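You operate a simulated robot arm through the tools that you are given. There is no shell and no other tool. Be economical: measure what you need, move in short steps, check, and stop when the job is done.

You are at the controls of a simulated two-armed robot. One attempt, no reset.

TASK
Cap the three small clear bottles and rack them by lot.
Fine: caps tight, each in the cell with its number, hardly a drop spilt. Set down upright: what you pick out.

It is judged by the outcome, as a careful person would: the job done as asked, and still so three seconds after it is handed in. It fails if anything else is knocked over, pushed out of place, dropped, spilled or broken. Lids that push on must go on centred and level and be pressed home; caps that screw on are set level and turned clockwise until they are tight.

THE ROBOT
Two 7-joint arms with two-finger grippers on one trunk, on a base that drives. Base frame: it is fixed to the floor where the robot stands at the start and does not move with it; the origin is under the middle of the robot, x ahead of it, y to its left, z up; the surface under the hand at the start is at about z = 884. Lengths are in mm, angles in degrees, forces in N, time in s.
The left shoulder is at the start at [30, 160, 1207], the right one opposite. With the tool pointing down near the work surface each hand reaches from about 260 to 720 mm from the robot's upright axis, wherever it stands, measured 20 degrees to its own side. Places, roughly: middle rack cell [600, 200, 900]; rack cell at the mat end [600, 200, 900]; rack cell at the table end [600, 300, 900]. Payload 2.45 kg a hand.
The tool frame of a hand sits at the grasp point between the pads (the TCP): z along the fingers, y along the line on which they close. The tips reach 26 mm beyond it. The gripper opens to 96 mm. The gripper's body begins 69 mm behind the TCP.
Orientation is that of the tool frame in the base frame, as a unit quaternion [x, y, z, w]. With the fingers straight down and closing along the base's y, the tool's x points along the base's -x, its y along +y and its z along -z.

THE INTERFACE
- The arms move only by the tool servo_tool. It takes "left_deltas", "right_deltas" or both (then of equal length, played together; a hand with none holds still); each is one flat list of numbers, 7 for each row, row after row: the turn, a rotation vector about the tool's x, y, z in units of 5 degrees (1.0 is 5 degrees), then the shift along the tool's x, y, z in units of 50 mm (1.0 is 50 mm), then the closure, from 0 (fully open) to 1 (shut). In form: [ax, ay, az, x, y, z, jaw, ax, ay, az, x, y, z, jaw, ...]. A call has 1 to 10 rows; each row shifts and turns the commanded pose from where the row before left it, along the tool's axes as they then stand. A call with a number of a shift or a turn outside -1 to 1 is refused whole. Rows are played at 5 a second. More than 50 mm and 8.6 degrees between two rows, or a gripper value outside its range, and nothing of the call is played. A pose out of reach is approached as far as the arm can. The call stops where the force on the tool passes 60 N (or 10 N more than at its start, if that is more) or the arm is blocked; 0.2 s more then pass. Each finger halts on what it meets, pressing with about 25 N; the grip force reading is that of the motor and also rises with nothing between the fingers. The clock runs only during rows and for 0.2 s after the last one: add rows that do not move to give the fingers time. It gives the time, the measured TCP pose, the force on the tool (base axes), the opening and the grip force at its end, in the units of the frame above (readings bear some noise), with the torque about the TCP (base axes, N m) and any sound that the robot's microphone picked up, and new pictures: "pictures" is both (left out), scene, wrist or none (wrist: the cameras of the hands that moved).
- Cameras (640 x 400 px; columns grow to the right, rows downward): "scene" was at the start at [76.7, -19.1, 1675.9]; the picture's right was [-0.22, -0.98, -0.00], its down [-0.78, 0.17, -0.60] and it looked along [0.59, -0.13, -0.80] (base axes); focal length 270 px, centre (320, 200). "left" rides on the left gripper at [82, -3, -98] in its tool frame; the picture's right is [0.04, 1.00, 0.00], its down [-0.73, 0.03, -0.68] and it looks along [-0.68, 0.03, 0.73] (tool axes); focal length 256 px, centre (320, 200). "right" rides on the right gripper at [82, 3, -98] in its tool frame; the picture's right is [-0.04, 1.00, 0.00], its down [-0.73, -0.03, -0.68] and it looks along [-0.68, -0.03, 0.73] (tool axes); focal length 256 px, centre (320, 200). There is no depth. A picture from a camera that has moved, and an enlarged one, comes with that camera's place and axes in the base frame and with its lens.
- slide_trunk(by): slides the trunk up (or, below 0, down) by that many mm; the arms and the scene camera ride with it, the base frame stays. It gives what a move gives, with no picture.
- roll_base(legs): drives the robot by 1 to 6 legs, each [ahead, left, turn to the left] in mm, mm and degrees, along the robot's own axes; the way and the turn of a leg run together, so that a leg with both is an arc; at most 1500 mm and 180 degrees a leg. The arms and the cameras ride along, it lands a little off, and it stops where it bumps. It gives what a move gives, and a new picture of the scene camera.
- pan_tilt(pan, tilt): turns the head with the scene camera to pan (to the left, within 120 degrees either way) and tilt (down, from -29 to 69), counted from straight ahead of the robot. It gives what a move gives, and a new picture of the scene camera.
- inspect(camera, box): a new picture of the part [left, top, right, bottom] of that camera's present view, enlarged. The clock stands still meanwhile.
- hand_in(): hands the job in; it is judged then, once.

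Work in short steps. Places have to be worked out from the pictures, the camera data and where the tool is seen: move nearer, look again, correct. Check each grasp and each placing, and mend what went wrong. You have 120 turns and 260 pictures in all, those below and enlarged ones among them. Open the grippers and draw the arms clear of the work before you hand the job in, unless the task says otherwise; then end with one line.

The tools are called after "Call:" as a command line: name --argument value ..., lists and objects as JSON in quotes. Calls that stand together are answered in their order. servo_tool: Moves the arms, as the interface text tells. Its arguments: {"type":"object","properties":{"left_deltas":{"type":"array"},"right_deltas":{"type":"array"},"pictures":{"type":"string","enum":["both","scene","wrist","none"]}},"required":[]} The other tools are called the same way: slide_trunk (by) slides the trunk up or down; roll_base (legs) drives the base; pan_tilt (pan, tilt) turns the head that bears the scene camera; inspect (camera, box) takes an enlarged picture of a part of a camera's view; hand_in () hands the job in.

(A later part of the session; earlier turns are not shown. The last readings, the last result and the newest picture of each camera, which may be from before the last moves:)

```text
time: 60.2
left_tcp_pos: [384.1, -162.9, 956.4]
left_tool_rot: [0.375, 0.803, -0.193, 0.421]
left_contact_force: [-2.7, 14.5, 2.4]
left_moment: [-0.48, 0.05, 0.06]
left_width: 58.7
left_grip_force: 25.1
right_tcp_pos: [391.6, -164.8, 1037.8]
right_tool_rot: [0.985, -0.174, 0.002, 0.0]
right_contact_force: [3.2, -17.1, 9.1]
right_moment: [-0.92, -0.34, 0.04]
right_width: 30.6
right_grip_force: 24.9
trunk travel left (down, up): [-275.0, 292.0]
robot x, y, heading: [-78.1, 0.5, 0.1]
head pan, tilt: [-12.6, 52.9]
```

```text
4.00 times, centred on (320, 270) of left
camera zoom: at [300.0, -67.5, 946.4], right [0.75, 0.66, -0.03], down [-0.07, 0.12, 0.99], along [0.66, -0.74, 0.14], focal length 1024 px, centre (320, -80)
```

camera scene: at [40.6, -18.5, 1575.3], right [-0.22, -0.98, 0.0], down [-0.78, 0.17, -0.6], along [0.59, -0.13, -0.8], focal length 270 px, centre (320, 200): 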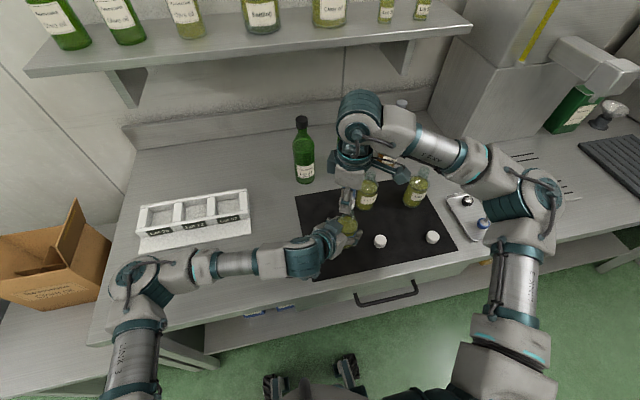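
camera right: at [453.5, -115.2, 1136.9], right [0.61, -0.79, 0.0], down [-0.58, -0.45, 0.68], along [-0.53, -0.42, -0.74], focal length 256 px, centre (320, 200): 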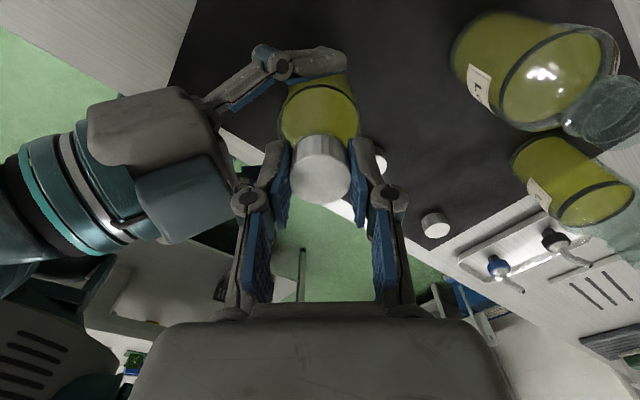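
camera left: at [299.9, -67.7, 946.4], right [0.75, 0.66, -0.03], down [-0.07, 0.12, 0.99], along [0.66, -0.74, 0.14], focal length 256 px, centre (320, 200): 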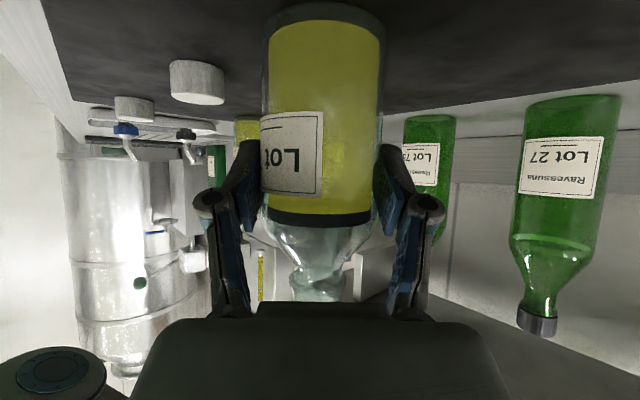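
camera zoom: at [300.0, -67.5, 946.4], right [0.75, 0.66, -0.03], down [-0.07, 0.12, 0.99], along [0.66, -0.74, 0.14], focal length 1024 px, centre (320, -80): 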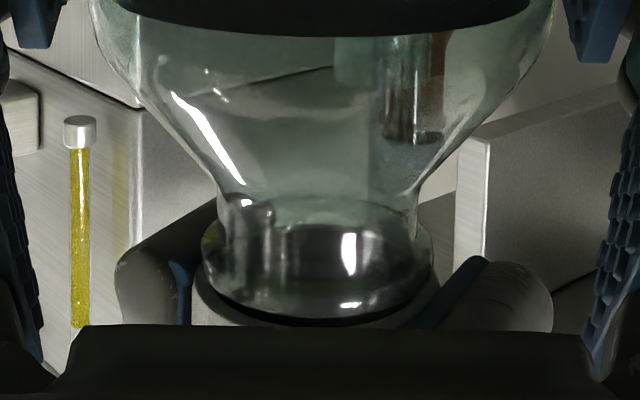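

Yaw 200° reached and the skirt is moving down over the ring. I relieve the -y side load and keep turning.

Call:
servo_tool --right_deltas '[0, 0, 1, 0.01, 0.03, 0, 1, 0, 0, 1, 0, 0, 0, 1, 0, 0, 1, 0, 0, 0, 1, 0, 0, 1, 0, 0, 0, 1, 0, 0, 1, 0, 0, 0, 1, 0, 0, 1, 0, 0, 0.003, 1, 0, 0, 1, 0, 0, 0.003, 1, 0, 0, 1, 0, 0, 0.003, 1, 0, 0, 1, 0, 0, 0.003, 1, 0, 0, 1, 0, 0, 0.003, 1]' --pictures "none"

Call:
inspect --camera "left" --box '[250, 220, 390, 320]'

Call:
inspect --camera "scene" --box '[320, 185, 390, 235]'

```text
time: 62.4
left_tcp_pos: [384.2, -161.6, 957.7]
left_tool_rot: [0.374, 0.803, -0.193, 0.422]
left_contact_force: [19.6, 12.5, 0.6]
left_moment: [-0.21, 0.86, 0.05]
left_width: 59.0
left_grip_force: 24.9
right_tcp_pos: [389.9, -166.1, 1035.9]
right_tool_rot: [0.819, -0.573, 0.001, -0.001]
right_contact_force: [-18.0, -14.3, 14.5]
right_moment: [-0.63, 0.51, 0.1]
right_width: 30.5
right_grip_force: 25.4
trunk travel left (down, up): [-275.0, 292.0]
robot x, y, heading: [-82.0, -0.1, 0.2]
head pan, tilt: [-12.6, 52.9]
```

```text
4.00 times, centred on (320, 270) of left
camera zoom: at [300.2, -67.3, 946.3], right [0.75, 0.66, -0.03], down [-0.07, 0.12, 0.99], along [0.66, -0.74, 0.14], focal length 1024 px, centre (320, -80)
```

zoom: 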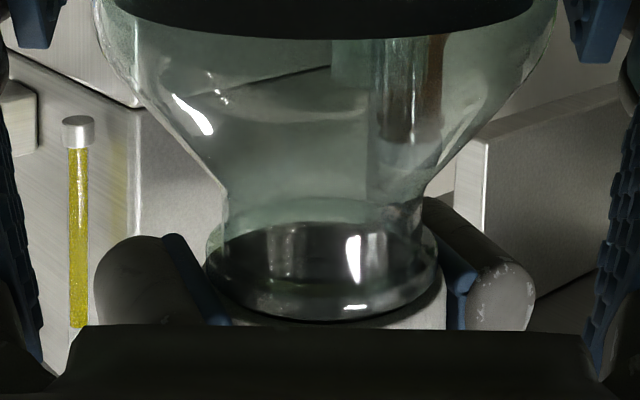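

```text
8.00 times, centred on (355, 210) of scene
camera zoom: at [38.9, -19.2, 1575.5], right [-0.22, -0.98, 0.0], down [-0.78, 0.17, -0.6], along [0.59, -0.13, -0.8], focal length 2160 px, centre (40, 120)
```

zoom: 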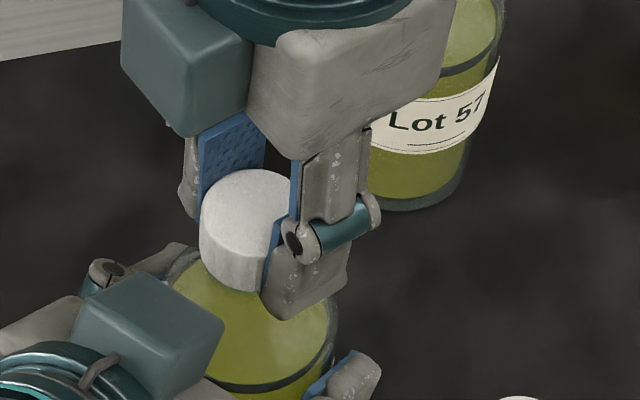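

Side loads are building from the slight eccentricity. I release, look at the cap, and then continue.

Call:
servo_tool --right_deltas '[0, 0, 0, 0, 0, 0, 0.45, 0, 0, 0, 0, 0, 0, 0.45, 0, 0, 0, 0, 0, 0, 0.45]' --pictures "wrist"

Call:
inspect --camera "right" --box '[220, 60, 420, 200]'

Call:
inspect --camera "left" --box '[250, 220, 390, 320]'

Call:
inspect --camera "scene" --box '[320, 185, 390, 235]'

```text
time: 63.2
left_tcp_pos: [382.9, -164.8, 956.2]
left_tool_rot: [0.375, 0.803, -0.194, 0.421]
left_contact_force: [-4.9, -3.1, 2.5]
left_moment: [-0.08, 0.31, 0.1]
left_width: 58.5
left_grip_force: 25.2
right_tcp_pos: [390.7, -166.7, 1036.8]
right_tool_rot: [0.82, -0.573, 0.002, -0.001]
right_contact_force: [-0.4, -1.1, -0.6]
right_moment: [0.0, 0.01, -0.01]
right_width: 52.5
right_grip_force: 0.0
trunk travel left (down, up): [-275.0, 292.0]
robot x, y, heading: [-83.4, 0.1, 0.3]
head pan, tilt: [-12.6, 52.9]
camera right: at [415.2, -244.1, 1134.5], right [-0.95, -0.31, -0.01], down [-0.23, 0.7, 0.68], along [-0.2, 0.65, -0.73], focal length 256 px, centre (320, 200)
```

right: 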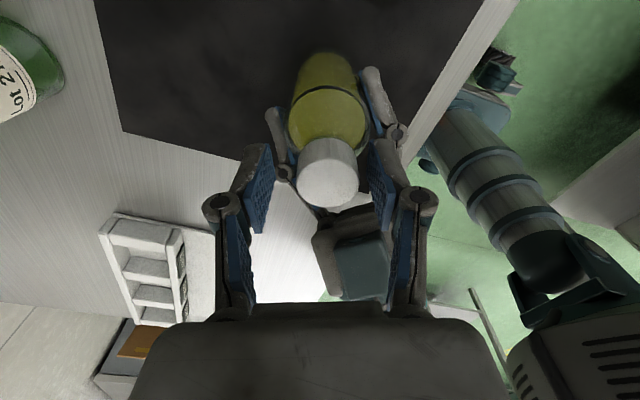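

```text
2.86 times, centred on (320, 130) of right
camera zoom: at [415.2, -244.1, 1134.5], right [-0.95, -0.31, -0.01], down [-0.23, 0.7, 0.68], along [-0.2, 0.65, -0.73], focal length 731 px, centre (320, 400)
```

zoom: 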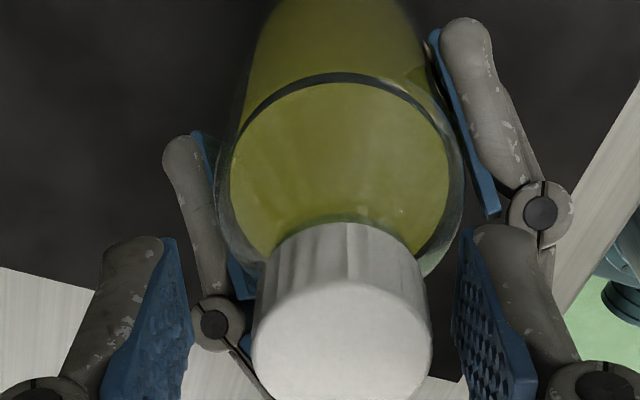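

```text
4.00 times, centred on (320, 270) of left
camera zoom: at [299.1, -68.5, 946.2], right [0.75, 0.66, -0.03], down [-0.07, 0.12, 0.99], along [0.66, -0.74, 0.14], focal length 1024 px, centre (320, -80)
```

zoom: 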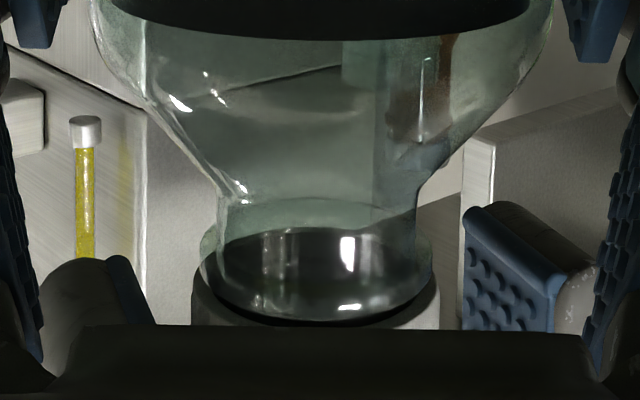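

```text
8.00 times, centred on (355, 210) of scene
camera zoom: at [39.9, -19.8, 1575.3], right [-0.22, -0.98, 0.0], down [-0.78, 0.17, -0.6], along [0.59, -0.13, -0.8], focal length 2160 px, centre (40, 120)
```

zoom: 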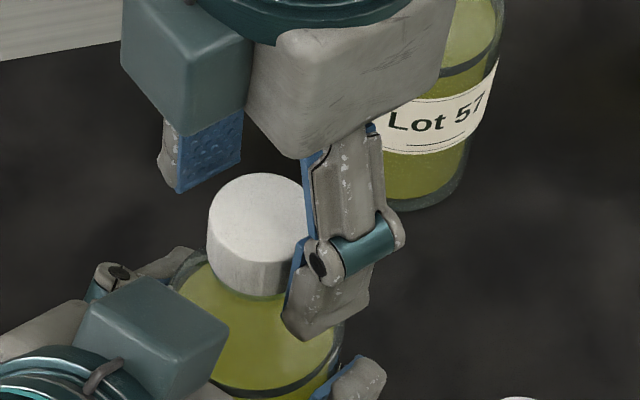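

The cap is level at about (387,-168), with the hand 3.4 mm off it. I recentre with open fingers and rewind by 250°, ready for another clockwise stroke.

Call:
servo_tool --right_deltas '[0, 0, 0, 0, 0.068, 0, 0.45, 0, 0, -1, 0, 0, 0, 0.45, 0, 0, -1, 0, 0, 0, 0.45, 0, 0, -1, 0, 0, 0, 0.45, 0, 0, -1, 0, 0, 0, 0.45, 0, 0, -1, 0, 0, 0, 0.45, 0, 0, -1, 0, 0, 0, 0.45, 0, 0, -1, 0, 0, 0, 0.45, 0, 0, -1, 0, 0, 0, 0.45, 0, 0, -1, 0, 0, 0, 0.45]' --pictures "none"

Call:
servo_tool --right_deltas '[0, 0, -1, 0, 0, 0, 0.45, 0, 0, -1, 0, 0, 0, 0.45, 0, 0, -1, 0, 0, 0, 0.45, 0, 0, -1, 0, 0, 0, 0.45, 0, 0, -1, 0, 0, 0, 0.45, 0, 0, -1, 0, 0, 0, 0.45, 0, 0, -1, 0, 0, 0, 0.45, 0, 0, -1, 0, 0, 0, 0.45, 0, 0, -1, 0, 0, 0, 0.45, 0, 0, -1, 0, 0, 0, 0.45]' --pictures "none"

Call:
servo_tool --right_deltas '[0, 0, -1, 0, 0, 0, 0.45, 0, 0, -1, 0, 0, 0, 0.45, 0, 0, -1, 0, 0, 0, 0.45, 0, 0, -1, 0, 0, 0, 0.45, 0, 0, -1, 0, 0, 0, 0.45, 0, 0, -1, 0, 0, 0, 0.45, 0, 0, -1, 0, 0, 0, 0.45, 0, 0, -1, 0, 0, 0, 0.45, 0, 0, -1, 0, 0, 0, 0.45, 0, 0, -1, 0, 0, 0, 0.45]' --pictures "none"

Call:
servo_tool --right_deltas '[0, 0, -1, 0, 0, 0, 0.45, 0, 0, -1, 0, 0, 0, 0.45, 0, 0, -1, 0, 0, 0, 0.45, 0, 0, -1, 0, 0, 0, 0.45, 0, 0, -1, 0, 0, 0, 0.45, 0, 0, -1, 0, 0, 0, 0.45, 0, 0, -1, 0, 0, 0, 0.45, 0, 0, -1, 0, 0, 0, 0.45, 0, 0, -1, 0, 0, 0, 0.45, 0, 0, -1, 0, 0, 0, 0.45]' --pictures "none"

Call:
servo_tool --right_deltas '[0, 0, -1, 0, 0, 0, 0.45, 0, 0, -1, 0, 0, 0, 0.45, 0, 0, -1, 0, 0, 0, 0.45, 0, 0, -1, 0, 0, 0, 0.45, 0, 0, -1, 0, 0, 0, 0.45, 0, 0, -1, 0, 0, 0, 0.45, 0, 0, -1, 0, 0, 0, 0.45, 0, 0, -1, 0, 0, 0, 0.45, 0, 0, -1, 0, 0, 0, 0.45, 0, 0, -1, 0, 0, 0, 0.45]' --pictures "wrist"

Call:
inspect --camera "right" --box '[220, 60, 420, 200]'

```text
time: 65.4
left_tcp_pos: [384.8, -161.7, 956.2]
left_tool_rot: [0.374, 0.804, -0.192, 0.421]
left_contact_force: [-2.0, -2.1, 1.5]
left_moment: [-0.02, 0.14, 0.04]
left_width: 58.5
left_grip_force: 24.9
right_tcp_pos: [388.5, -167.3, 1037.4]
right_tool_rot: [0.977, -0.215, 0.002, -0.001]
right_contact_force: [0.6, 0.0, 0.5]
right_moment: [-0.02, 0.01, -0.01]
right_width: 52.8
right_grip_force: 0.1
trunk travel left (down, up): [-275.0, 292.0]
robot x, y, heading: [-83.1, 2.5, 0.1]
head pan, tilt: [-12.6, 52.9]
```

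```text
time: 67.6
left_tcp_pos: [384.7, -163.1, 956.8]
left_tool_rot: [0.374, 0.804, -0.193, 0.421]
left_contact_force: [-0.2, -0.2, 1.0]
left_moment: [0.1, 0.06, 0.02]
left_width: 58.5
left_grip_force: 25.1
right_tcp_pos: [387.3, -166.1, 1036.1]
right_tool_rot: [0.976, 0.218, 0.004, 0.0]
right_contact_force: [-1.0, -0.5, 0.0]
right_moment: [0.04, 0.02, 0.02]
right_width: 53.0
right_grip_force: 0.0
trunk travel left (down, up): [-275.0, 292.0]
robot x, y, heading: [-85.4, 3.1, 0.0]
head pan, tilt: [-12.6, 52.9]
```

```text
time: 69.8
left_tcp_pos: [384.1, -162.7, 955.5]
left_tool_rot: [0.374, 0.803, -0.193, 0.421]
left_contact_force: [-1.2, -0.2, 1.8]
left_moment: [0.11, 0.03, -0.01]
left_width: 58.7
left_grip_force: 25.0
right_tcp_pos: [388.3, -166.7, 1037.5]
right_tool_rot: [0.793, 0.61, 0.003, 0.002]
right_contact_force: [0.4, -0.3, -0.1]
right_moment: [0.03, 0.01, -0.02]
right_width: 52.9
right_grip_force: 0.1
trunk travel left (down, up): [-275.0, 292.0]
robot x, y, heading: [-82.6, -1.5, 0.3]
head pan, tilt: [-12.6, 52.9]
```

```text
time: 72.0
left_tcp_pos: [384.1, -162.7, 956.6]
left_tool_rot: [0.375, 0.803, -0.193, 0.422]
left_contact_force: [-0.3, -1.1, 0.3]
left_moment: [0.08, 0.07, 0.0]
left_width: 58.7
left_grip_force: 24.9
right_tcp_pos: [388.8, -168.4, 1036.1]
right_tool_rot: [0.46, 0.888, 0.001, 0.002]
right_contact_force: [-0.6, -0.4, -0.9]
right_moment: [0.02, 0.0, 0.01]
right_width: 52.7
right_grip_force: 0.0
trunk travel left (down, up): [-275.0, 292.0]
robot x, y, heading: [-81.3, 2.4, 0.1]
head pan, tilt: [-12.6, 52.9]
```

```text
time: 74.2
left_tcp_pos: [384.0, -163.5, 958.3]
left_tool_rot: [0.374, 0.803, -0.193, 0.421]
left_contact_force: [-0.4, -0.1, 0.3]
left_moment: [0.04, 0.01, 0.03]
left_width: 58.3
left_grip_force: 24.8
right_tcp_pos: [387.9, -167.0, 1036.0]
right_tool_rot: [0.042, 0.999, 0.0, 0.003]
right_contact_force: [0.1, -0.3, 0.8]
right_moment: [-0.01, -0.01, -0.02]
right_width: 52.6
right_grip_force: 0.0
trunk travel left (down, up): [-275.0, 292.0]
robot x, y, heading: [-85.2, -2.7, -0.2]
head pan, tilt: [-12.6, 52.9]
camera right: at [306.7, -156.6, 1133.7], right [0.12, 0.99, 0.0], down [0.73, -0.09, 0.68], along [0.68, -0.08, -0.73], focal length 256 px, centre (320, 200)
```

right: 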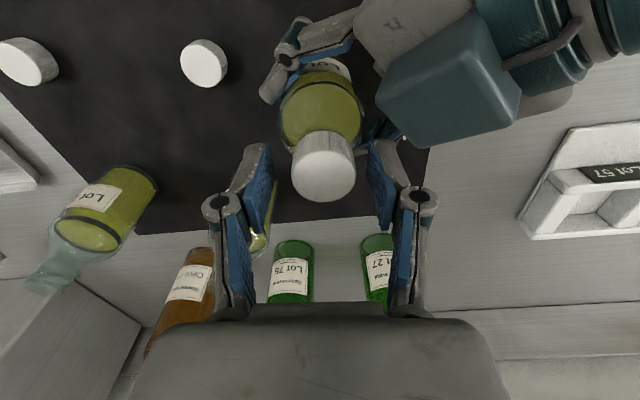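

```text
2.86 times, centred on (320, 130) of right
camera zoom: at [306.7, -156.6, 1133.7], right [0.12, 0.99, 0.0], down [0.73, -0.09, 0.68], along [0.68, -0.08, -0.73], focal length 731 px, centre (320, 400)
```

zoom: 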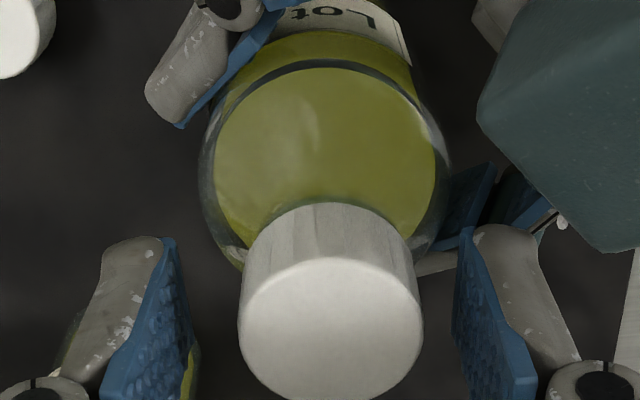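

The cap is about 2 mm off the hand centre again. I recentre, close, and run a long clockwise stroke, watching height and torque.

Call:
servo_tool --right_deltas '[0, 0, 0, 0.036, 0.026, 0, 0.45, 0, 0, 0, 0, 0, 0, 0.45, 0, 0, 0, 0, 0, 0, 1, 0, 0, 0, 0, 0, 0, 1, 0, 0, 1, 0, 0, 0, 1, 0, 0, 1, 0, 0, 0, 1, 0, 0, 1, 0, 0, 0, 1, 0, 0, 1, 0, 0, 0, 1, 0, 0, 1, 0, 0, 0, 1, 0, 0, 1, 0, 0, 0, 1]' --pictures "none"

Call:
servo_tool --right_deltas '[0, 0, 1, 0, 0, 0, 1, 0, 0, 1, 0, 0, 0, 1, 0, 0, 1, 0, 0, 0, 1, 0, 0, 1, 0, 0, 0, 1, 0, 0, 1, 0, 0, 0, 1, 0, 0, 1, 0, 0, 0, 1, 0, 0, 1, 0, 0, 0, 1, 0, 0, 1, 0, 0, 0, 1, 0, 0, 1, 0, 0, 0, 1, 0, 0, 1, 0, 0, 0, 1]' --pictures "none"

Call:
inspect --camera "left" --box '[250, 220, 390, 320]'

Call:
inspect --camera "scene" --box '[320, 185, 390, 235]'

```text
time: 76.4
left_tcp_pos: [383.6, -163.2, 956.4]
left_tool_rot: [0.375, 0.803, -0.194, 0.42]
left_contact_force: [0.1, -6.3, -1.4]
left_moment: [0.29, 0.14, -0.45]
left_width: 58.4
left_grip_force: 25.6
right_tcp_pos: [386.6, -165.7, 1036.7]
right_tool_rot: [0.3, 0.954, 0.002, 0.002]
right_contact_force: [-0.7, 7.6, 0.2]
right_moment: [0.34, 0.03, 0.44]
right_width: 32.6
right_grip_force: 25.7
trunk travel left (down, up): [-275.0, 292.0]
robot x, y, heading: [-80.5, -1.9, 0.1]
head pan, tilt: [-12.6, 52.9]
```

```text
time: 78.6
left_tcp_pos: [384.2, -162.3, 956.5]
left_tool_rot: [0.375, 0.803, -0.194, 0.421]
left_contact_force: [-2.6, -0.1, 1.8]
left_moment: [-0.1, 0.03, -0.7]
left_width: 58.7
left_grip_force: 24.7
right_tcp_pos: [386.7, -166.1, 1035.9]
right_tool_rot: [0.675, 0.737, 0.001, 0.002]
right_contact_force: [0.4, -0.4, -5.2]
right_moment: [0.03, -0.07, 0.7]
right_width: 30.5
right_grip_force: 25.2
trunk travel left (down, up): [-275.0, 292.0]
robot x, y, heading: [-81.5, -1.4, 0.2]
head pan, tilt: [-12.6, 52.9]
```

```text
4.00 times, centred on (320, 270) of left
camera zoom: at [300.2, -67.8, 946.1], right [0.75, 0.66, -0.03], down [-0.07, 0.12, 0.99], along [0.66, -0.74, 0.14], focal length 1024 px, centre (320, -80)
```

zoom: 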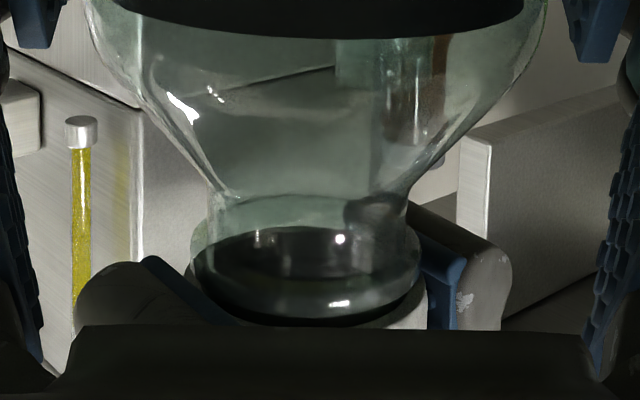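

```text
8.00 times, centred on (355, 210) of scene
camera zoom: at [41.5, -19.2, 1575.1], right [-0.22, -0.98, 0.0], down [-0.78, 0.17, -0.6], along [0.58, -0.13, -0.8], focal length 2160 px, centre (40, 120)
```

zoom: 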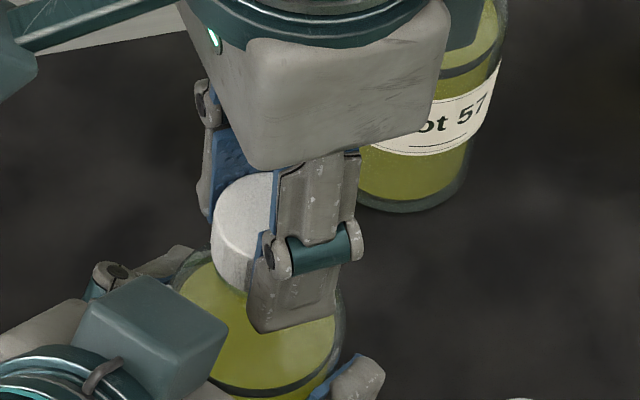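

The torque rose to 0.7 N·m and the cap pulls the hand down, so the thread is biting. One more partial turn, following down slightly, will show if it is tight.

Call:
servo_tool --right_deltas '[0, 0, 1, 0, 0, 0.01, 1, 0, 0, 1, 0, 0, 0, 1, 0, 0, 1, 0, 0, 0, 1, 0, 0, 1, 0, 0, 0, 1, 0, 0, 1, 0, 0, 0, 1, 0, 0, 1, 0, 0, 0, 1]' --pictures "none"

Call:
inspect --camera "right" --box '[220, 60, 420, 200]'

Call:
servo_tool --right_deltas '[0, 0, 1, 0, 0, 0, 1, 0, 0, 1, 0, 0, 0, 1, 0, 0, 1, 0, 0, 0, 1, 0, 0, 1, 0, 0, 0, 1, 0, 0, 1, 0, 0, 0, 1, 0, 0, 1, 0, 0, 0, 1]' --pictures "none"

Call:
inspect --camera "right" --box '[220, 60, 420, 200]'

```text
time: 80.0
left_tcp_pos: [384.5, -163.5, 955.8]
left_tool_rot: [0.375, 0.803, -0.194, 0.421]
left_contact_force: [0.0, -5.7, -0.3]
left_moment: [0.04, 0.13, -0.73]
left_width: 58.4
left_grip_force: 24.9
right_tcp_pos: [386.8, -166.0, 1035.9]
right_tool_rot: [0.843, 0.537, 0.003, 0.001]
right_contact_force: [0.2, 4.5, -2.9]
right_moment: [0.34, -0.09, 0.72]
right_width: 30.6
right_grip_force: 25.1
trunk travel left (down, up): [-275.0, 292.0]
robot x, y, heading: [-81.4, -2.8, 0.2]
head pan, tilt: [-12.6, 52.9]
```

```text
2.86 times, centred on (320, 130) of right
camera zoom: at [423.3, -92.5, 1133.8], right [0.89, -0.46, 0.0], down [-0.34, -0.65, 0.68], along [-0.31, -0.6, -0.74], focal length 731 px, centre (320, 400)
```

zoom: 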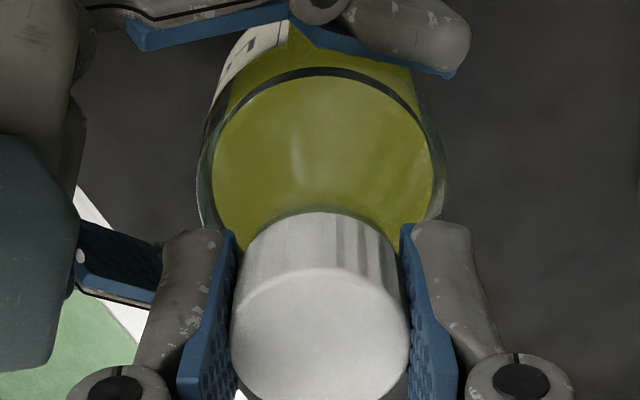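

```text
time: 81.4
left_tcp_pos: [385.6, -163.2, 956.3]
left_tool_rot: [0.375, 0.803, -0.194, 0.421]
left_contact_force: [0.2, -2.5, -0.5]
left_moment: [0.13, 0.13, -0.33]
left_width: 58.9
left_grip_force: 24.9
right_tcp_pos: [386.9, -165.8, 1035.4]
right_tool_rot: [0.954, 0.301, 0.002, 0.0]
right_contact_force: [-2.2, 2.2, -2.3]
right_moment: [0.05, 0.13, 0.37]
right_width: 30.9
right_grip_force: 25.3
trunk travel left (down, up): [-275.0, 292.0]
robot x, y, heading: [-79.9, 1.2, 0.0]
head pan, tilt: [-12.6, 52.9]
```

```text
2.86 times, centred on (320, 130) of right
camera zoom: at [455.5, -121.2, 1133.4], right [0.54, -0.84, 0.0], down [-0.62, -0.4, 0.68], along [-0.57, -0.37, -0.74], focal length 731 px, centre (320, 400)
```

zoom: 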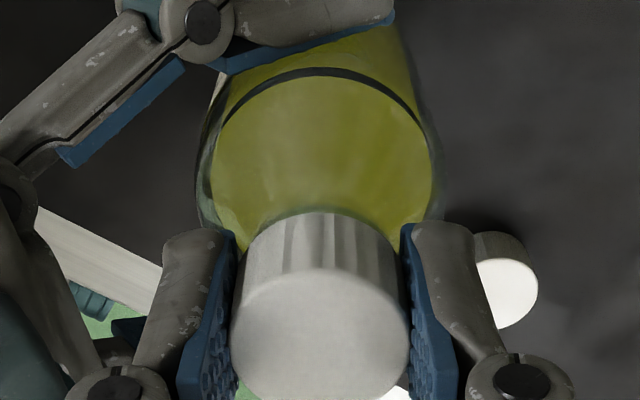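

The torque saturated at about 0.72 N·m and then slipped. One more short turn confirms.

Call:
servo_tool --right_deltas '[0, 0, 1, 0, 0, 0, 1, 0, 0, 1, 0, 0, 0, 1, 0, 0, 1, 0, 0, 0, 1, 0, 0, 1, 0, 0, 0, 1, 0, 0, 1, 0, 0, 0, 1]' --pictures "none"

Call:
inspect --camera "left" --box '[220, 80, 420, 320]'

```text
time: 82.6
left_tcp_pos: [384.2, -161.9, 956.8]
left_tool_rot: [0.376, 0.803, -0.194, 0.42]
left_contact_force: [0.8, -2.4, 1.4]
left_moment: [0.06, -0.05, -0.35]
left_width: 58.1
left_grip_force: 25.0
right_tcp_pos: [386.4, -165.7, 1034.1]
right_tool_rot: [0.996, 0.088, 0.002, 0.0]
right_contact_force: [-0.1, 3.7, -2.3]
right_moment: [0.14, 0.0, 0.33]
right_width: 31.1
right_grip_force: 25.4
trunk travel left (down, up): [-275.0, 292.0]
robot x, y, heading: [-78.7, -0.3, 0.2]
head pan, tilt: [-12.6, 52.9]
```

```text
1.67 times, centred on (320, 200) of left
camera zoom: at [300.2, -67.9, 946.1], right [0.75, 0.66, -0.03], down [-0.07, 0.12, 0.99], along [0.66, -0.74, 0.14], focal length 427 px, centre (320, 200)
```

zoom: 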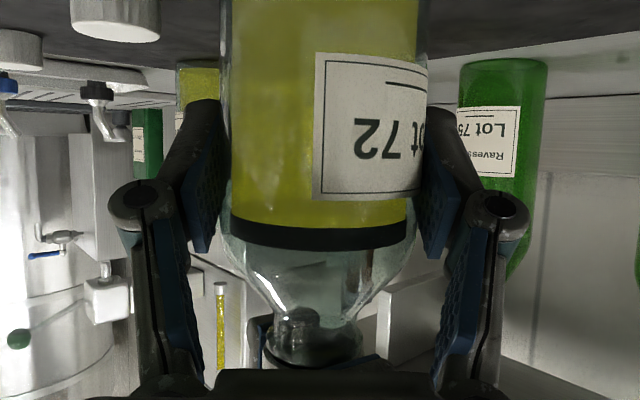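

The bottle itself turned in the left grip, so the cap took the full 0.72 N·m and is tight. I open and raise the right hand, lift the bottle, and yaw the left hand to face straight ahead for the rack.

Call:
servo_tool --right_deltas '[0, 0, 0, 0, 0, 0, 0.4, 0, 0, 0, 0, 0, 0, 0.4, 0, 0, 0, 0, 0, -0.8, 0.4, 0, 0, 0, 0, 0, -0.8, 0.4, 0, 0, 0, 0, 0, -0.8, 0, 0, 0, 0, 0.5, 0.5, -0.5, 0, 0, 0, 0, 0.5, 0.5, 0, 0, 0, 0, 0, 0.5, 0.5, 0, 0]' --pictures "none"

Call:
inspect --camera "scene" --box '[300, 170, 420, 250]'

Call:
servo_tool --left_deltas '[0, 0, 0, -0.278, 0, -0.195, 1, 0, 0, 0, -0.278, 0, -0.195, 1, 0, 0, 0, -0.278, 0, -0.195, 1, 0, 0, 0, -0.278, 0, -0.195, 1, 0, 0, 0, -0.278, 0, -0.195, 1, 0, 0, 0, 0, 0, 0, 1]' --right_deltas '[0, 0, -1, 0, 0, 0, 0, 0, 0, -1, 0, 0, 0, 0, 0, 0, -1, 0, 0, 0, 0, 0, 0, -1, 0, 0, 0, 0, 0, 0, -1, 0, 0, 0, 0, 0, 0, -1, 0, 0, 0, 0]' --pictures "scene"

```text
time: 84.4
left_tcp_pos: [385.2, -162.0, 956.0]
left_tool_rot: [0.375, 0.803, -0.193, 0.421]
left_contact_force: [-0.7, 2.8, -0.2]
left_moment: [0.07, -0.03, -0.01]
left_width: 58.2
left_grip_force: 24.9
right_tcp_pos: [463.9, -231.2, 1177.5]
right_tool_rot: [0.996, 0.088, 0.003, 0.001]
right_contact_force: [-0.3, 0.1, -0.5]
right_moment: [-0.03, 0.01, 0.01]
right_width: 96.1
right_grip_force: 0.0
right hand out of reach, approached as far as the arm can: row 8
trunk travel left (down, up): [-275.0, 292.0]
robot x, y, heading: [-81.4, 1.1, 0.2]
head pan, tilt: [-12.6, 52.9]
```

```text
5.00 times, centred on (360, 210) of scene
camera zoom: at [41.1, -18.1, 1575.2], right [-0.22, -0.98, 0.0], down [-0.78, 0.17, -0.6], along [0.59, -0.13, -0.8], focal length 1350 px, centre (120, 150)
```

zoom: 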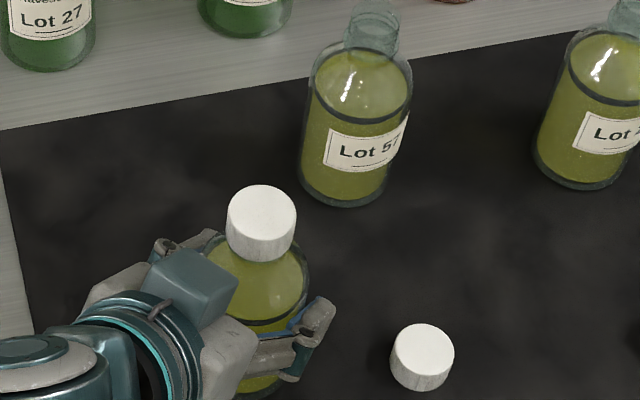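

```text
time: 85.8
left_tcp_pos: [384.5, -163.3, 1041.9]
left_tool_rot: [0.375, 0.803, -0.194, 0.42]
left_contact_force: [0.1, 0.4, -3.5]
left_moment: [0.01, 0.07, -0.02]
left_width: 58.4
left_grip_force: 24.9
right_tcp_pos: [465.9, -232.1, 1177.2]
right_tool_rot: [0.939, 0.344, 0.002, 0.0]
right_contact_force: [0.2, -0.2, 0.3]
right_moment: [-0.03, 0.0, 0.02]
right_width: 96.0
right_grip_force: 0.1
trunk travel left (down, up): [-275.0, 292.0]
robot x, y, heading: [-78.9, 1.0, 0.2]
head pan, tilt: [-12.6, 52.9]
camera scene: at [42.4, -19.5, 1575.0], right [-0.22, -0.98, 0.0], down [-0.78, 0.17, -0.6], along [0.58, -0.13, -0.8], focal length 270 px, centre (320, 200)
```

scene: 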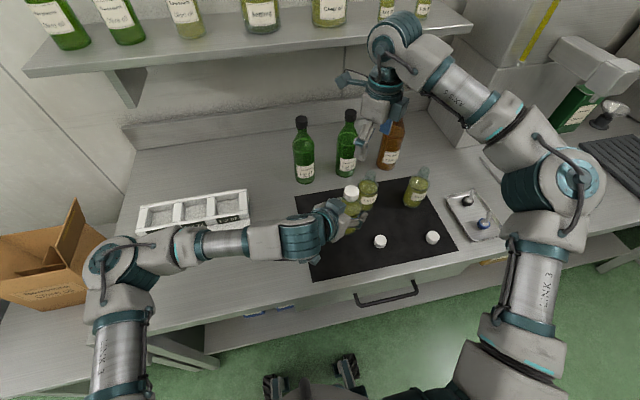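

The cap is level and snug. I yaw the left hand to face straight ahead, and bring the right hand back over the middle cap region while it rewinds.

Call:
servo_tool --left_deltas '[-0.819, 0, -0.574, 0, 0, 0, 1, -0.819, 0, -0.574, 0, 0, 0, 1, -0.819, 0, -0.574, 0, 0, 0, 1, -0.819, 0, -0.574, 0, 0, 0, 1, -0.819, 0, -0.574, 0, 0, 0, 1, -0.819, 0, -0.574, 0, 0, 0, 1, -0.819, 0, -0.574, 0, 0, 0, 1, -0.819, 0, -0.574, 0, 0, 0, 1, -0.819, 0, -0.574, 0, 0, 0, 1, -0.819, 0, -0.574, 0, 0, 0, 1]' --right_deltas '[0, 0, 0, -0.49, -0.21, 0, 0, 0, 0, 0, -0.49, -0.21, 0, 0, 0, 0, 0, -0.49, -0.21, 0, 0, 0, 0, 0, -0.49, -0.21, 0, 0, 0, 0, -1, 0, 0, 0, 0, 0, 0, -1, 0, 0, 0, 0, 0, 0, -1, 0, 0, 0, 0, 0, 0, -1, 0, 0, 0, 0, 0, 0, -1, 0, 0, 0, 0, 0, 0, -1, 0, 0, 0, 0]' --pictures "none"

Call:
servo_tool --left_deltas '[0, 0, 0, 0, 0.7, 0, 1, 0, 0, 0, 0, 0.7, 0, 1, 0, 0, 0, 0, 0.7, 0, 1, 0, 0, 0, 0, 0.7, 0, 1, 0, 0, 0, 0, 0.7, 0, 1, 0, 0, 0, 0, 0.7, 0, 1, 0, 0, 0, 0, 0.7, 0, 1, 0, 0, 0, 0, 0.7, 0, 1, 0, 0, 0, 0, 0.7, 0, 1, 0, 0, 0, 0, 0.7, 0, 1]' --right_deltas '[0, 0, -1, 0, 0, 0, 0, 0, 0, -1, 0, 0, 0, 0, 0, 0, -1, 0, 0, 0, 0, 0, 0, -1, 0, 0, 0, 0, 0, 0, -1, 0, 0, 0, 0, 0, 0, -1, 0, 0, 0, 0, 0, 0, -1, 0, 0, 0, 0, 0, 0, -1, 0, 0, 0, 0, 0, 0, -1, 0, 0, 0, 0, 0, 0, -1, 0, 0, 0, 0]' --pictures "both"

```text
time: 88.0
left_tcp_pos: [382.1, -163.0, 1041.1]
left_tool_rot: [-0.002, 0.886, 0.001, 0.464]
left_contact_force: [0.0, -0.4, -3.9]
left_moment: [0.06, 0.0, -0.01]
left_width: 58.3
left_grip_force: 25.0
right_tcp_pos: [362.1, -266.3, 1176.4]
right_tool_rot: [0.818, 0.575, 0.003, 0.002]
right_contact_force: [0.3, 0.7, -0.5]
right_moment: [0.01, -0.01, -0.03]
right_width: 96.1
right_grip_force: 0.1
trunk travel left (down, up): [-275.0, 292.0]
robot x, y, heading: [-78.9, 1.2, 0.1]
head pan, tilt: [-12.6, 52.9]
```

```text
time: 90.2
left_tcp_pos: [385.0, 191.3, 1041.4]
left_tool_rot: [-0.002, 0.887, 0.0, 0.463]
left_contact_force: [-0.1, -0.1, -4.0]
left_moment: [0.0, 0.04, -0.01]
left_width: 58.3
left_grip_force: 24.8
right_tcp_pos: [362.1, -260.0, 1176.2]
right_tool_rot: [0.498, 0.867, -0.001, 0.003]
right_contact_force: [-0.5, 1.3, -0.2]
right_moment: [-0.06, 0.02, 0.01]
right_width: 96.0
right_grip_force: 0.0
trunk travel left (down, up): [-275.0, 292.0]
robot x, y, heading: [-83.7, 1.6, -0.1]
head pan, tilt: [-12.6, 52.9]
camera scene: at [40.0, -13.3, 1575.3], right [-0.22, -0.98, 0.0], down [-0.78, 0.17, -0.6], along [0.59, -0.13, -0.8], focal length 270 px, centre (320, 200)
camera right: at [323.5, -187.2, 1274.4], right [0.88, 0.47, 0.0], down [0.34, -0.65, 0.68], along [0.32, -0.6, -0.73], focal length 256 px, centre (320, 200)
camera left: at [257.2, 187.9, 1030.8], right [-0.02, 1.0, -0.04], down [-0.14, 0.03, 0.99], along [0.99, 0.03, 0.14], focal length 256 px, centre (320, 200)
```

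scene: 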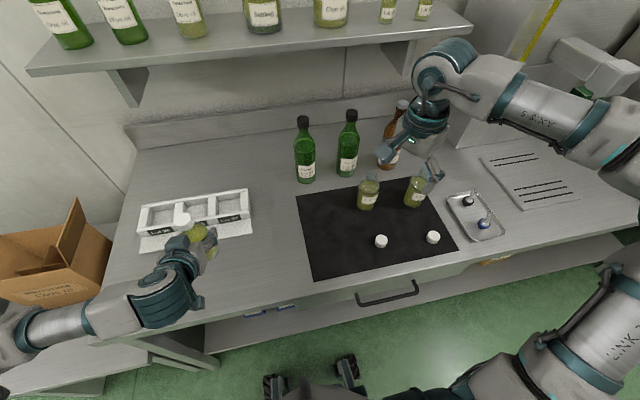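
right: 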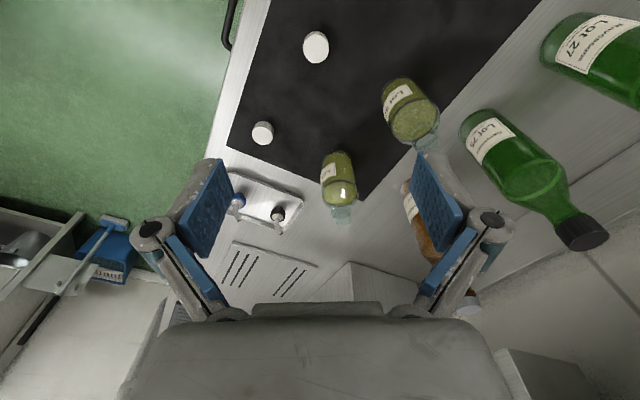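
left: 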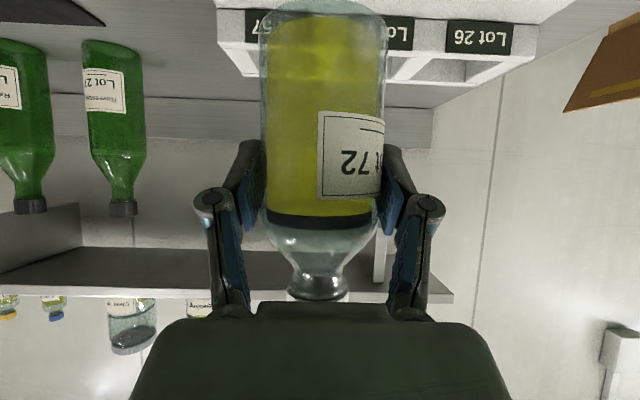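

I zoom on the rack in the left and scene views to locate the Lot 72 cell precisely.

Call:
inspect --camera "left" --box '[200, 0, 560, 110]'

Call:
inspect --camera "scene" --box '[130, 180, 260, 260]'

```text
1.78 times, centred on (380, 55) of left
camera zoom: at [257.2, 187.9, 1030.8], right [-0.02, 1.0, -0.04], down [-0.14, 0.03, 0.99], along [0.99, 0.03, 0.14], focal length 455 px, centre (213, 458)
```

zoom: 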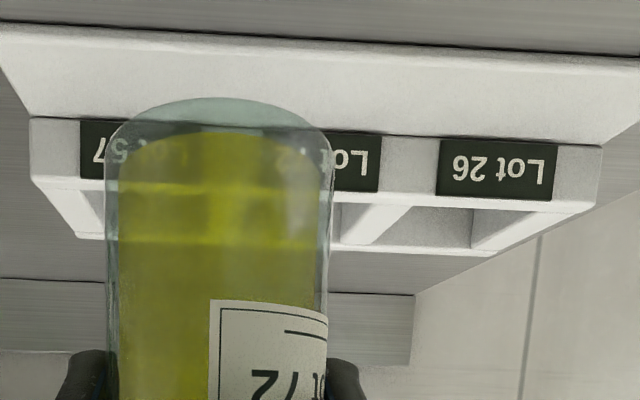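

```text
4.92 times, centred on (195, 220) of scene
camera zoom: at [40.0, -13.3, 1575.3], right [-0.22, -0.98, 0.0], down [-0.78, 0.17, -0.6], along [0.59, -0.13, -0.8], focal length 1329 px, centre (935, 102)
```

zoom: 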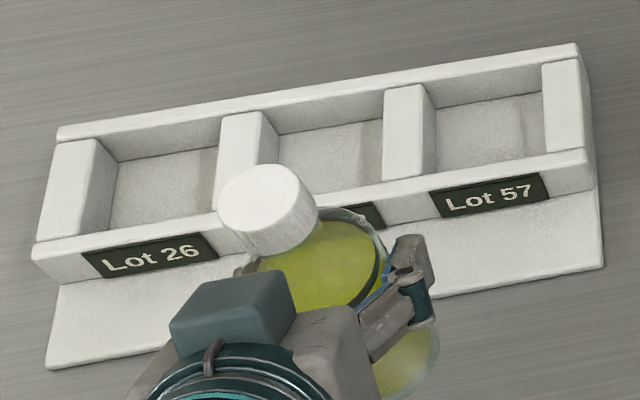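

Cross-checking both cameras, the Lot 72 cell centre is near (584,253) with wall tops at about z=922. I bring the bottle forward above its front edge.

Call:
servo_tool --left_deltas '[0, 0, 0, -0.325, 0.209, 0.464, 1, 0, 0, 0, -0.325, 0.209, 0.464, 1, 0, 0, 0, -0.325, 0.209, 0.464, 1, 0, 0, 0, -0.325, 0.209, 0.464, 1, 0, 0, 0, -0.325, 0.209, 0.464, 1, 0, 0, 0, -0.325, 0.209, 0.464, 1, 0, 0, 0, 0, 0, 0, 1]' --pictures "both"

Call:
inspect --camera "scene" --box '[130, 160, 260, 260]'

```text
time: 91.8
left_tcp_pos: [554.3, 250.9, 1041.6]
left_tool_rot: [-0.001, 0.886, 0.0, 0.464]
left_contact_force: [-0.1, -0.1, -3.5]
left_moment: [0.02, -0.01, -0.01]
left_width: 58.1
left_grip_force: 24.7
right_tcp_pos: [362.4, -262.9, 1176.5]
right_tool_rot: [0.499, 0.867, 0.001, 0.002]
right_contact_force: [0.4, 0.4, 0.3]
right_moment: [-0.03, -0.03, 0.02]
right_width: 95.9
right_grip_force: 0.1
trunk travel left (down, up): [-275.0, 292.0]
robot x, y, heading: [-81.7, -0.3, 0.0]
head pan, tilt: [-12.6, 52.9]
camera scene: at [41.0, -16.0, 1575.2], right [-0.22, -0.98, 0.0], down [-0.78, 0.17, -0.6], along [0.59, -0.13, -0.8], focal length 270 px, centre (320, 200)
camera left: at [427.3, 247.5, 1030.6], right [-0.02, 1.0, -0.03], down [-0.14, 0.03, 0.99], along [0.99, 0.03, 0.14], focal length 256 px, centre (320, 200)
```

scene: 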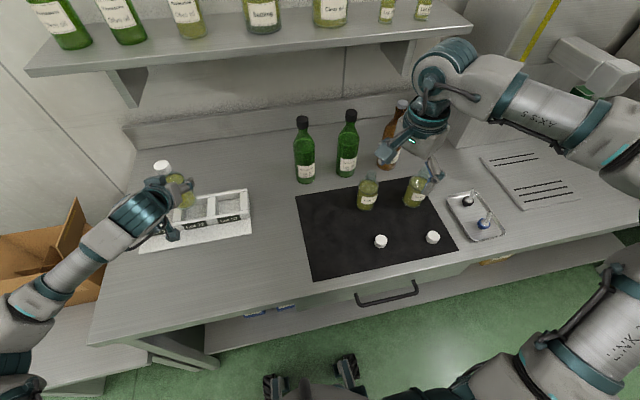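
left: 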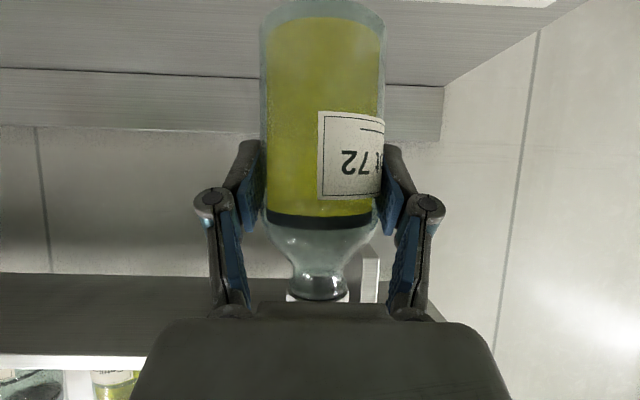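

```text
4.00 times, centred on (195, 210) of scene
camera zoom: at [41.0, -16.0, 1575.2], right [-0.22, -0.98, 0.0], down [-0.78, 0.17, -0.6], along [0.59, -0.13, -0.8], focal length 1080 px, centre (820, 160)
```

zoom: 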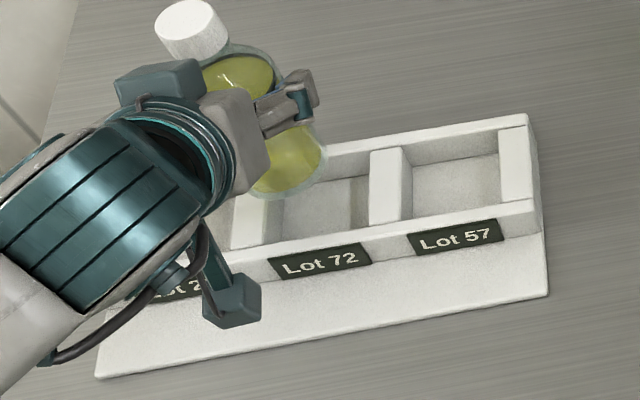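

I zoom closer to calibrate the scene camera against the held bottle's base versus the cell.

Call:
inspect --camera "scene" --box '[160, 155, 240, 215]'

Call:
inspect --camera "left" --box '[200, 0, 440, 150]'

Call:
pan_tilt --pan 18 --tilt 50

```text
6.67 times, centred on (200, 185) of scene
camera zoom: at [41.0, -16.0, 1575.2], right [-0.22, -0.98, 0.0], down [-0.78, 0.17, -0.6], along [0.59, -0.13, -0.8], focal length 1800 px, centre (1120, 300)
```

zoom: 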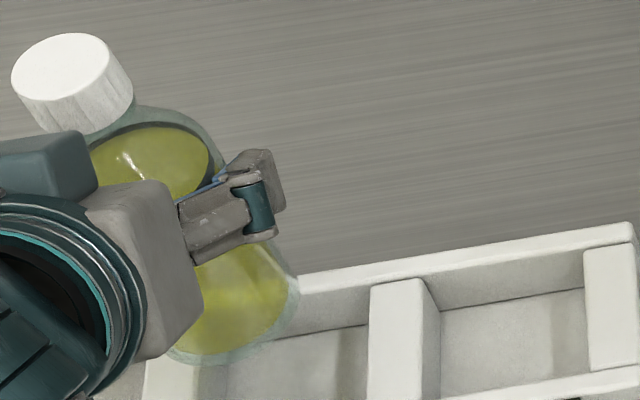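

```text
2.67 times, centred on (320, 75) of left
camera zoom: at [427.3, 247.5, 1030.6], right [-0.02, 1.0, -0.03], down [-0.14, 0.03, 0.99], along [0.99, 0.03, 0.14], focal length 683 px, centre (320, 533)
```

zoom: 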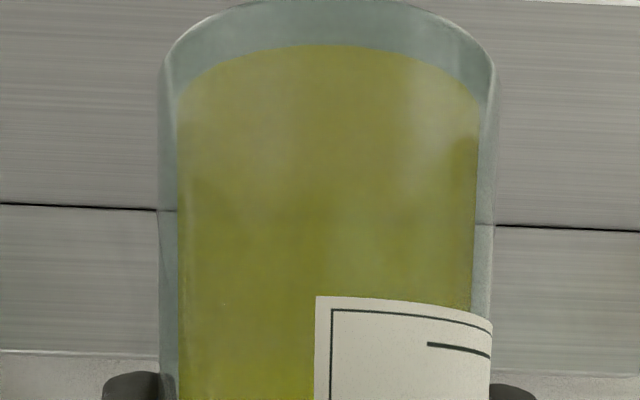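

```text
time: 92.8
left_tcp_pos: [554.9, 251.3, 1040.6]
left_tool_rot: [-0.001, 0.886, -0.001, 0.464]
left_contact_force: [-0.8, 0.8, -3.5]
left_moment: [0.01, 0.01, 0.01]
left_width: 58.4
left_grip_force: 24.6
right_tcp_pos: [361.9, -262.0, 1176.7]
right_tool_rot: [0.499, 0.866, 0.001, 0.002]
right_contact_force: [0.2, 0.9, 0.0]
right_moment: [0.0, -0.01, 0.02]
right_width: 95.9
right_grip_force: 0.1
trunk travel left (down, up): [-275.0, 292.0]
robot x, y, heading: [-79.4, 0.1, -0.1]
head pan, tilt: [18.0, 50.0]
camera scene: at [42.3, 23.9, 1579.0], right [0.31, -0.95, 0.0], down [-0.73, -0.24, -0.64], along [0.61, 0.2, -0.77], focal length 270 px, centre (320, 200)
```

scene: 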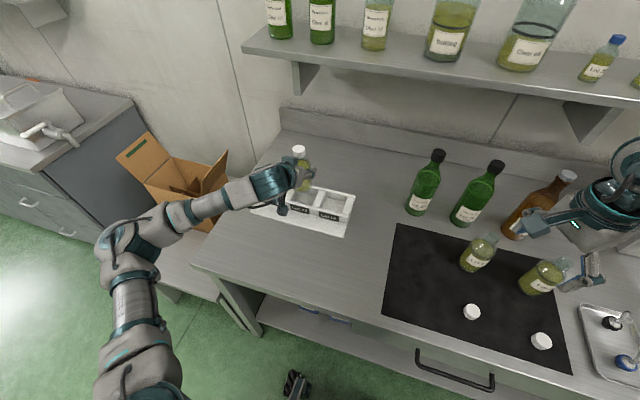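

The scene camera agrees with the held bottle to a couple of mm, so I use it to measure the cell, with the better head angle.

Call:
inspect --camera "scene" --box '[245, 140, 365, 240]'

```text
4.00 times, centred on (305, 190) of scene
camera zoom: at [42.3, 23.9, 1579.0], right [0.31, -0.95, 0.0], down [-0.73, -0.24, -0.64], along [0.61, 0.2, -0.77], focal length 1080 px, centre (380, 240)
```

zoom: 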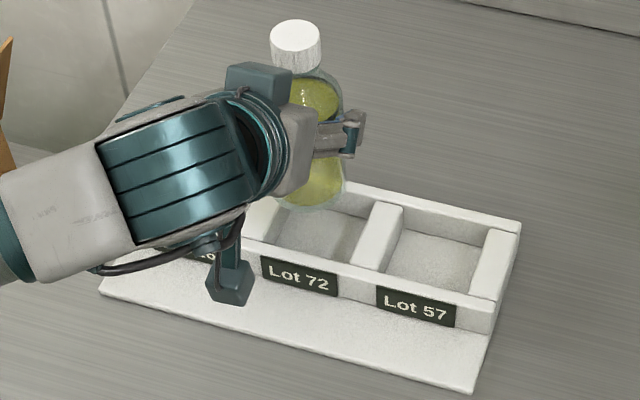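

The Lot 72 cell centre measures about (565,243.5). I shift there and lower until the bottle base is just above the walls.

Call:
servo_tool --left_deltas '[0, 0, 0, 0.155, -0.043, 0.15, 1, 0, 0, 0, 0.155, -0.043, 0.15, 1, 0, 0, 0, 0.155, -0.043, 0.15, 1, 0, 0, 0, 0, 0, 0, 1]' --pictures "none"

Call:
inspect --camera "scene" --box '[265, 160, 345, 220]'

Call:
inspect --camera "left" --box '[160, 0, 480, 100]'

```text
time: 93.8
left_tcp_pos: [558.6, 245.1, 1009.3]
left_tool_rot: [-0.001, 0.886, -0.001, 0.464]
left_contact_force: [0.2, -0.6, -4.3]
left_moment: [0.04, -0.02, 0.02]
left_width: 58.2
left_grip_force: 24.5
right_tcp_pos: [362.0, -262.1, 1176.6]
right_tool_rot: [0.5, 0.866, 0.0, 0.002]
right_contact_force: [0.3, 0.0, 0.1]
right_moment: [-0.02, -0.02, 0.03]
right_width: 96.1
right_grip_force: 0.0
trunk travel left (down, up): [-275.0, 292.0]
robot x, y, heading: [-82.9, 1.1, 0.2]
head pan, tilt: [18.0, 50.0]
```

```text
6.67 times, centred on (305, 190) of scene
camera zoom: at [42.1, 24.0, 1579.0], right [0.31, -0.95, 0.0], down [-0.73, -0.24, -0.64], along [0.61, 0.2, -0.77], focal length 1800 px, centre (420, 267)
```

zoom: 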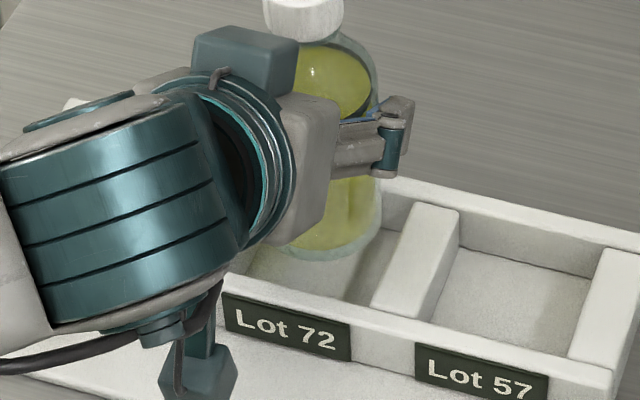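

```text
2.00 times, centred on (320, 50) of left
camera zoom: at [432.1, 241.6, 999.2], right [-0.02, 1.0, -0.03], down [-0.14, 0.03, 0.99], along [0.99, 0.03, 0.14], focal length 512 px, centre (320, 500)
```

zoom: 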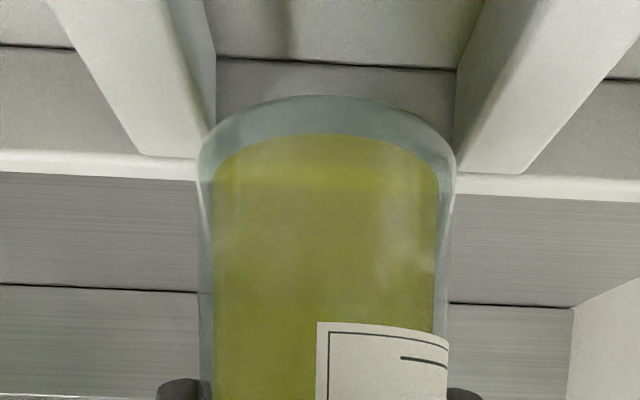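

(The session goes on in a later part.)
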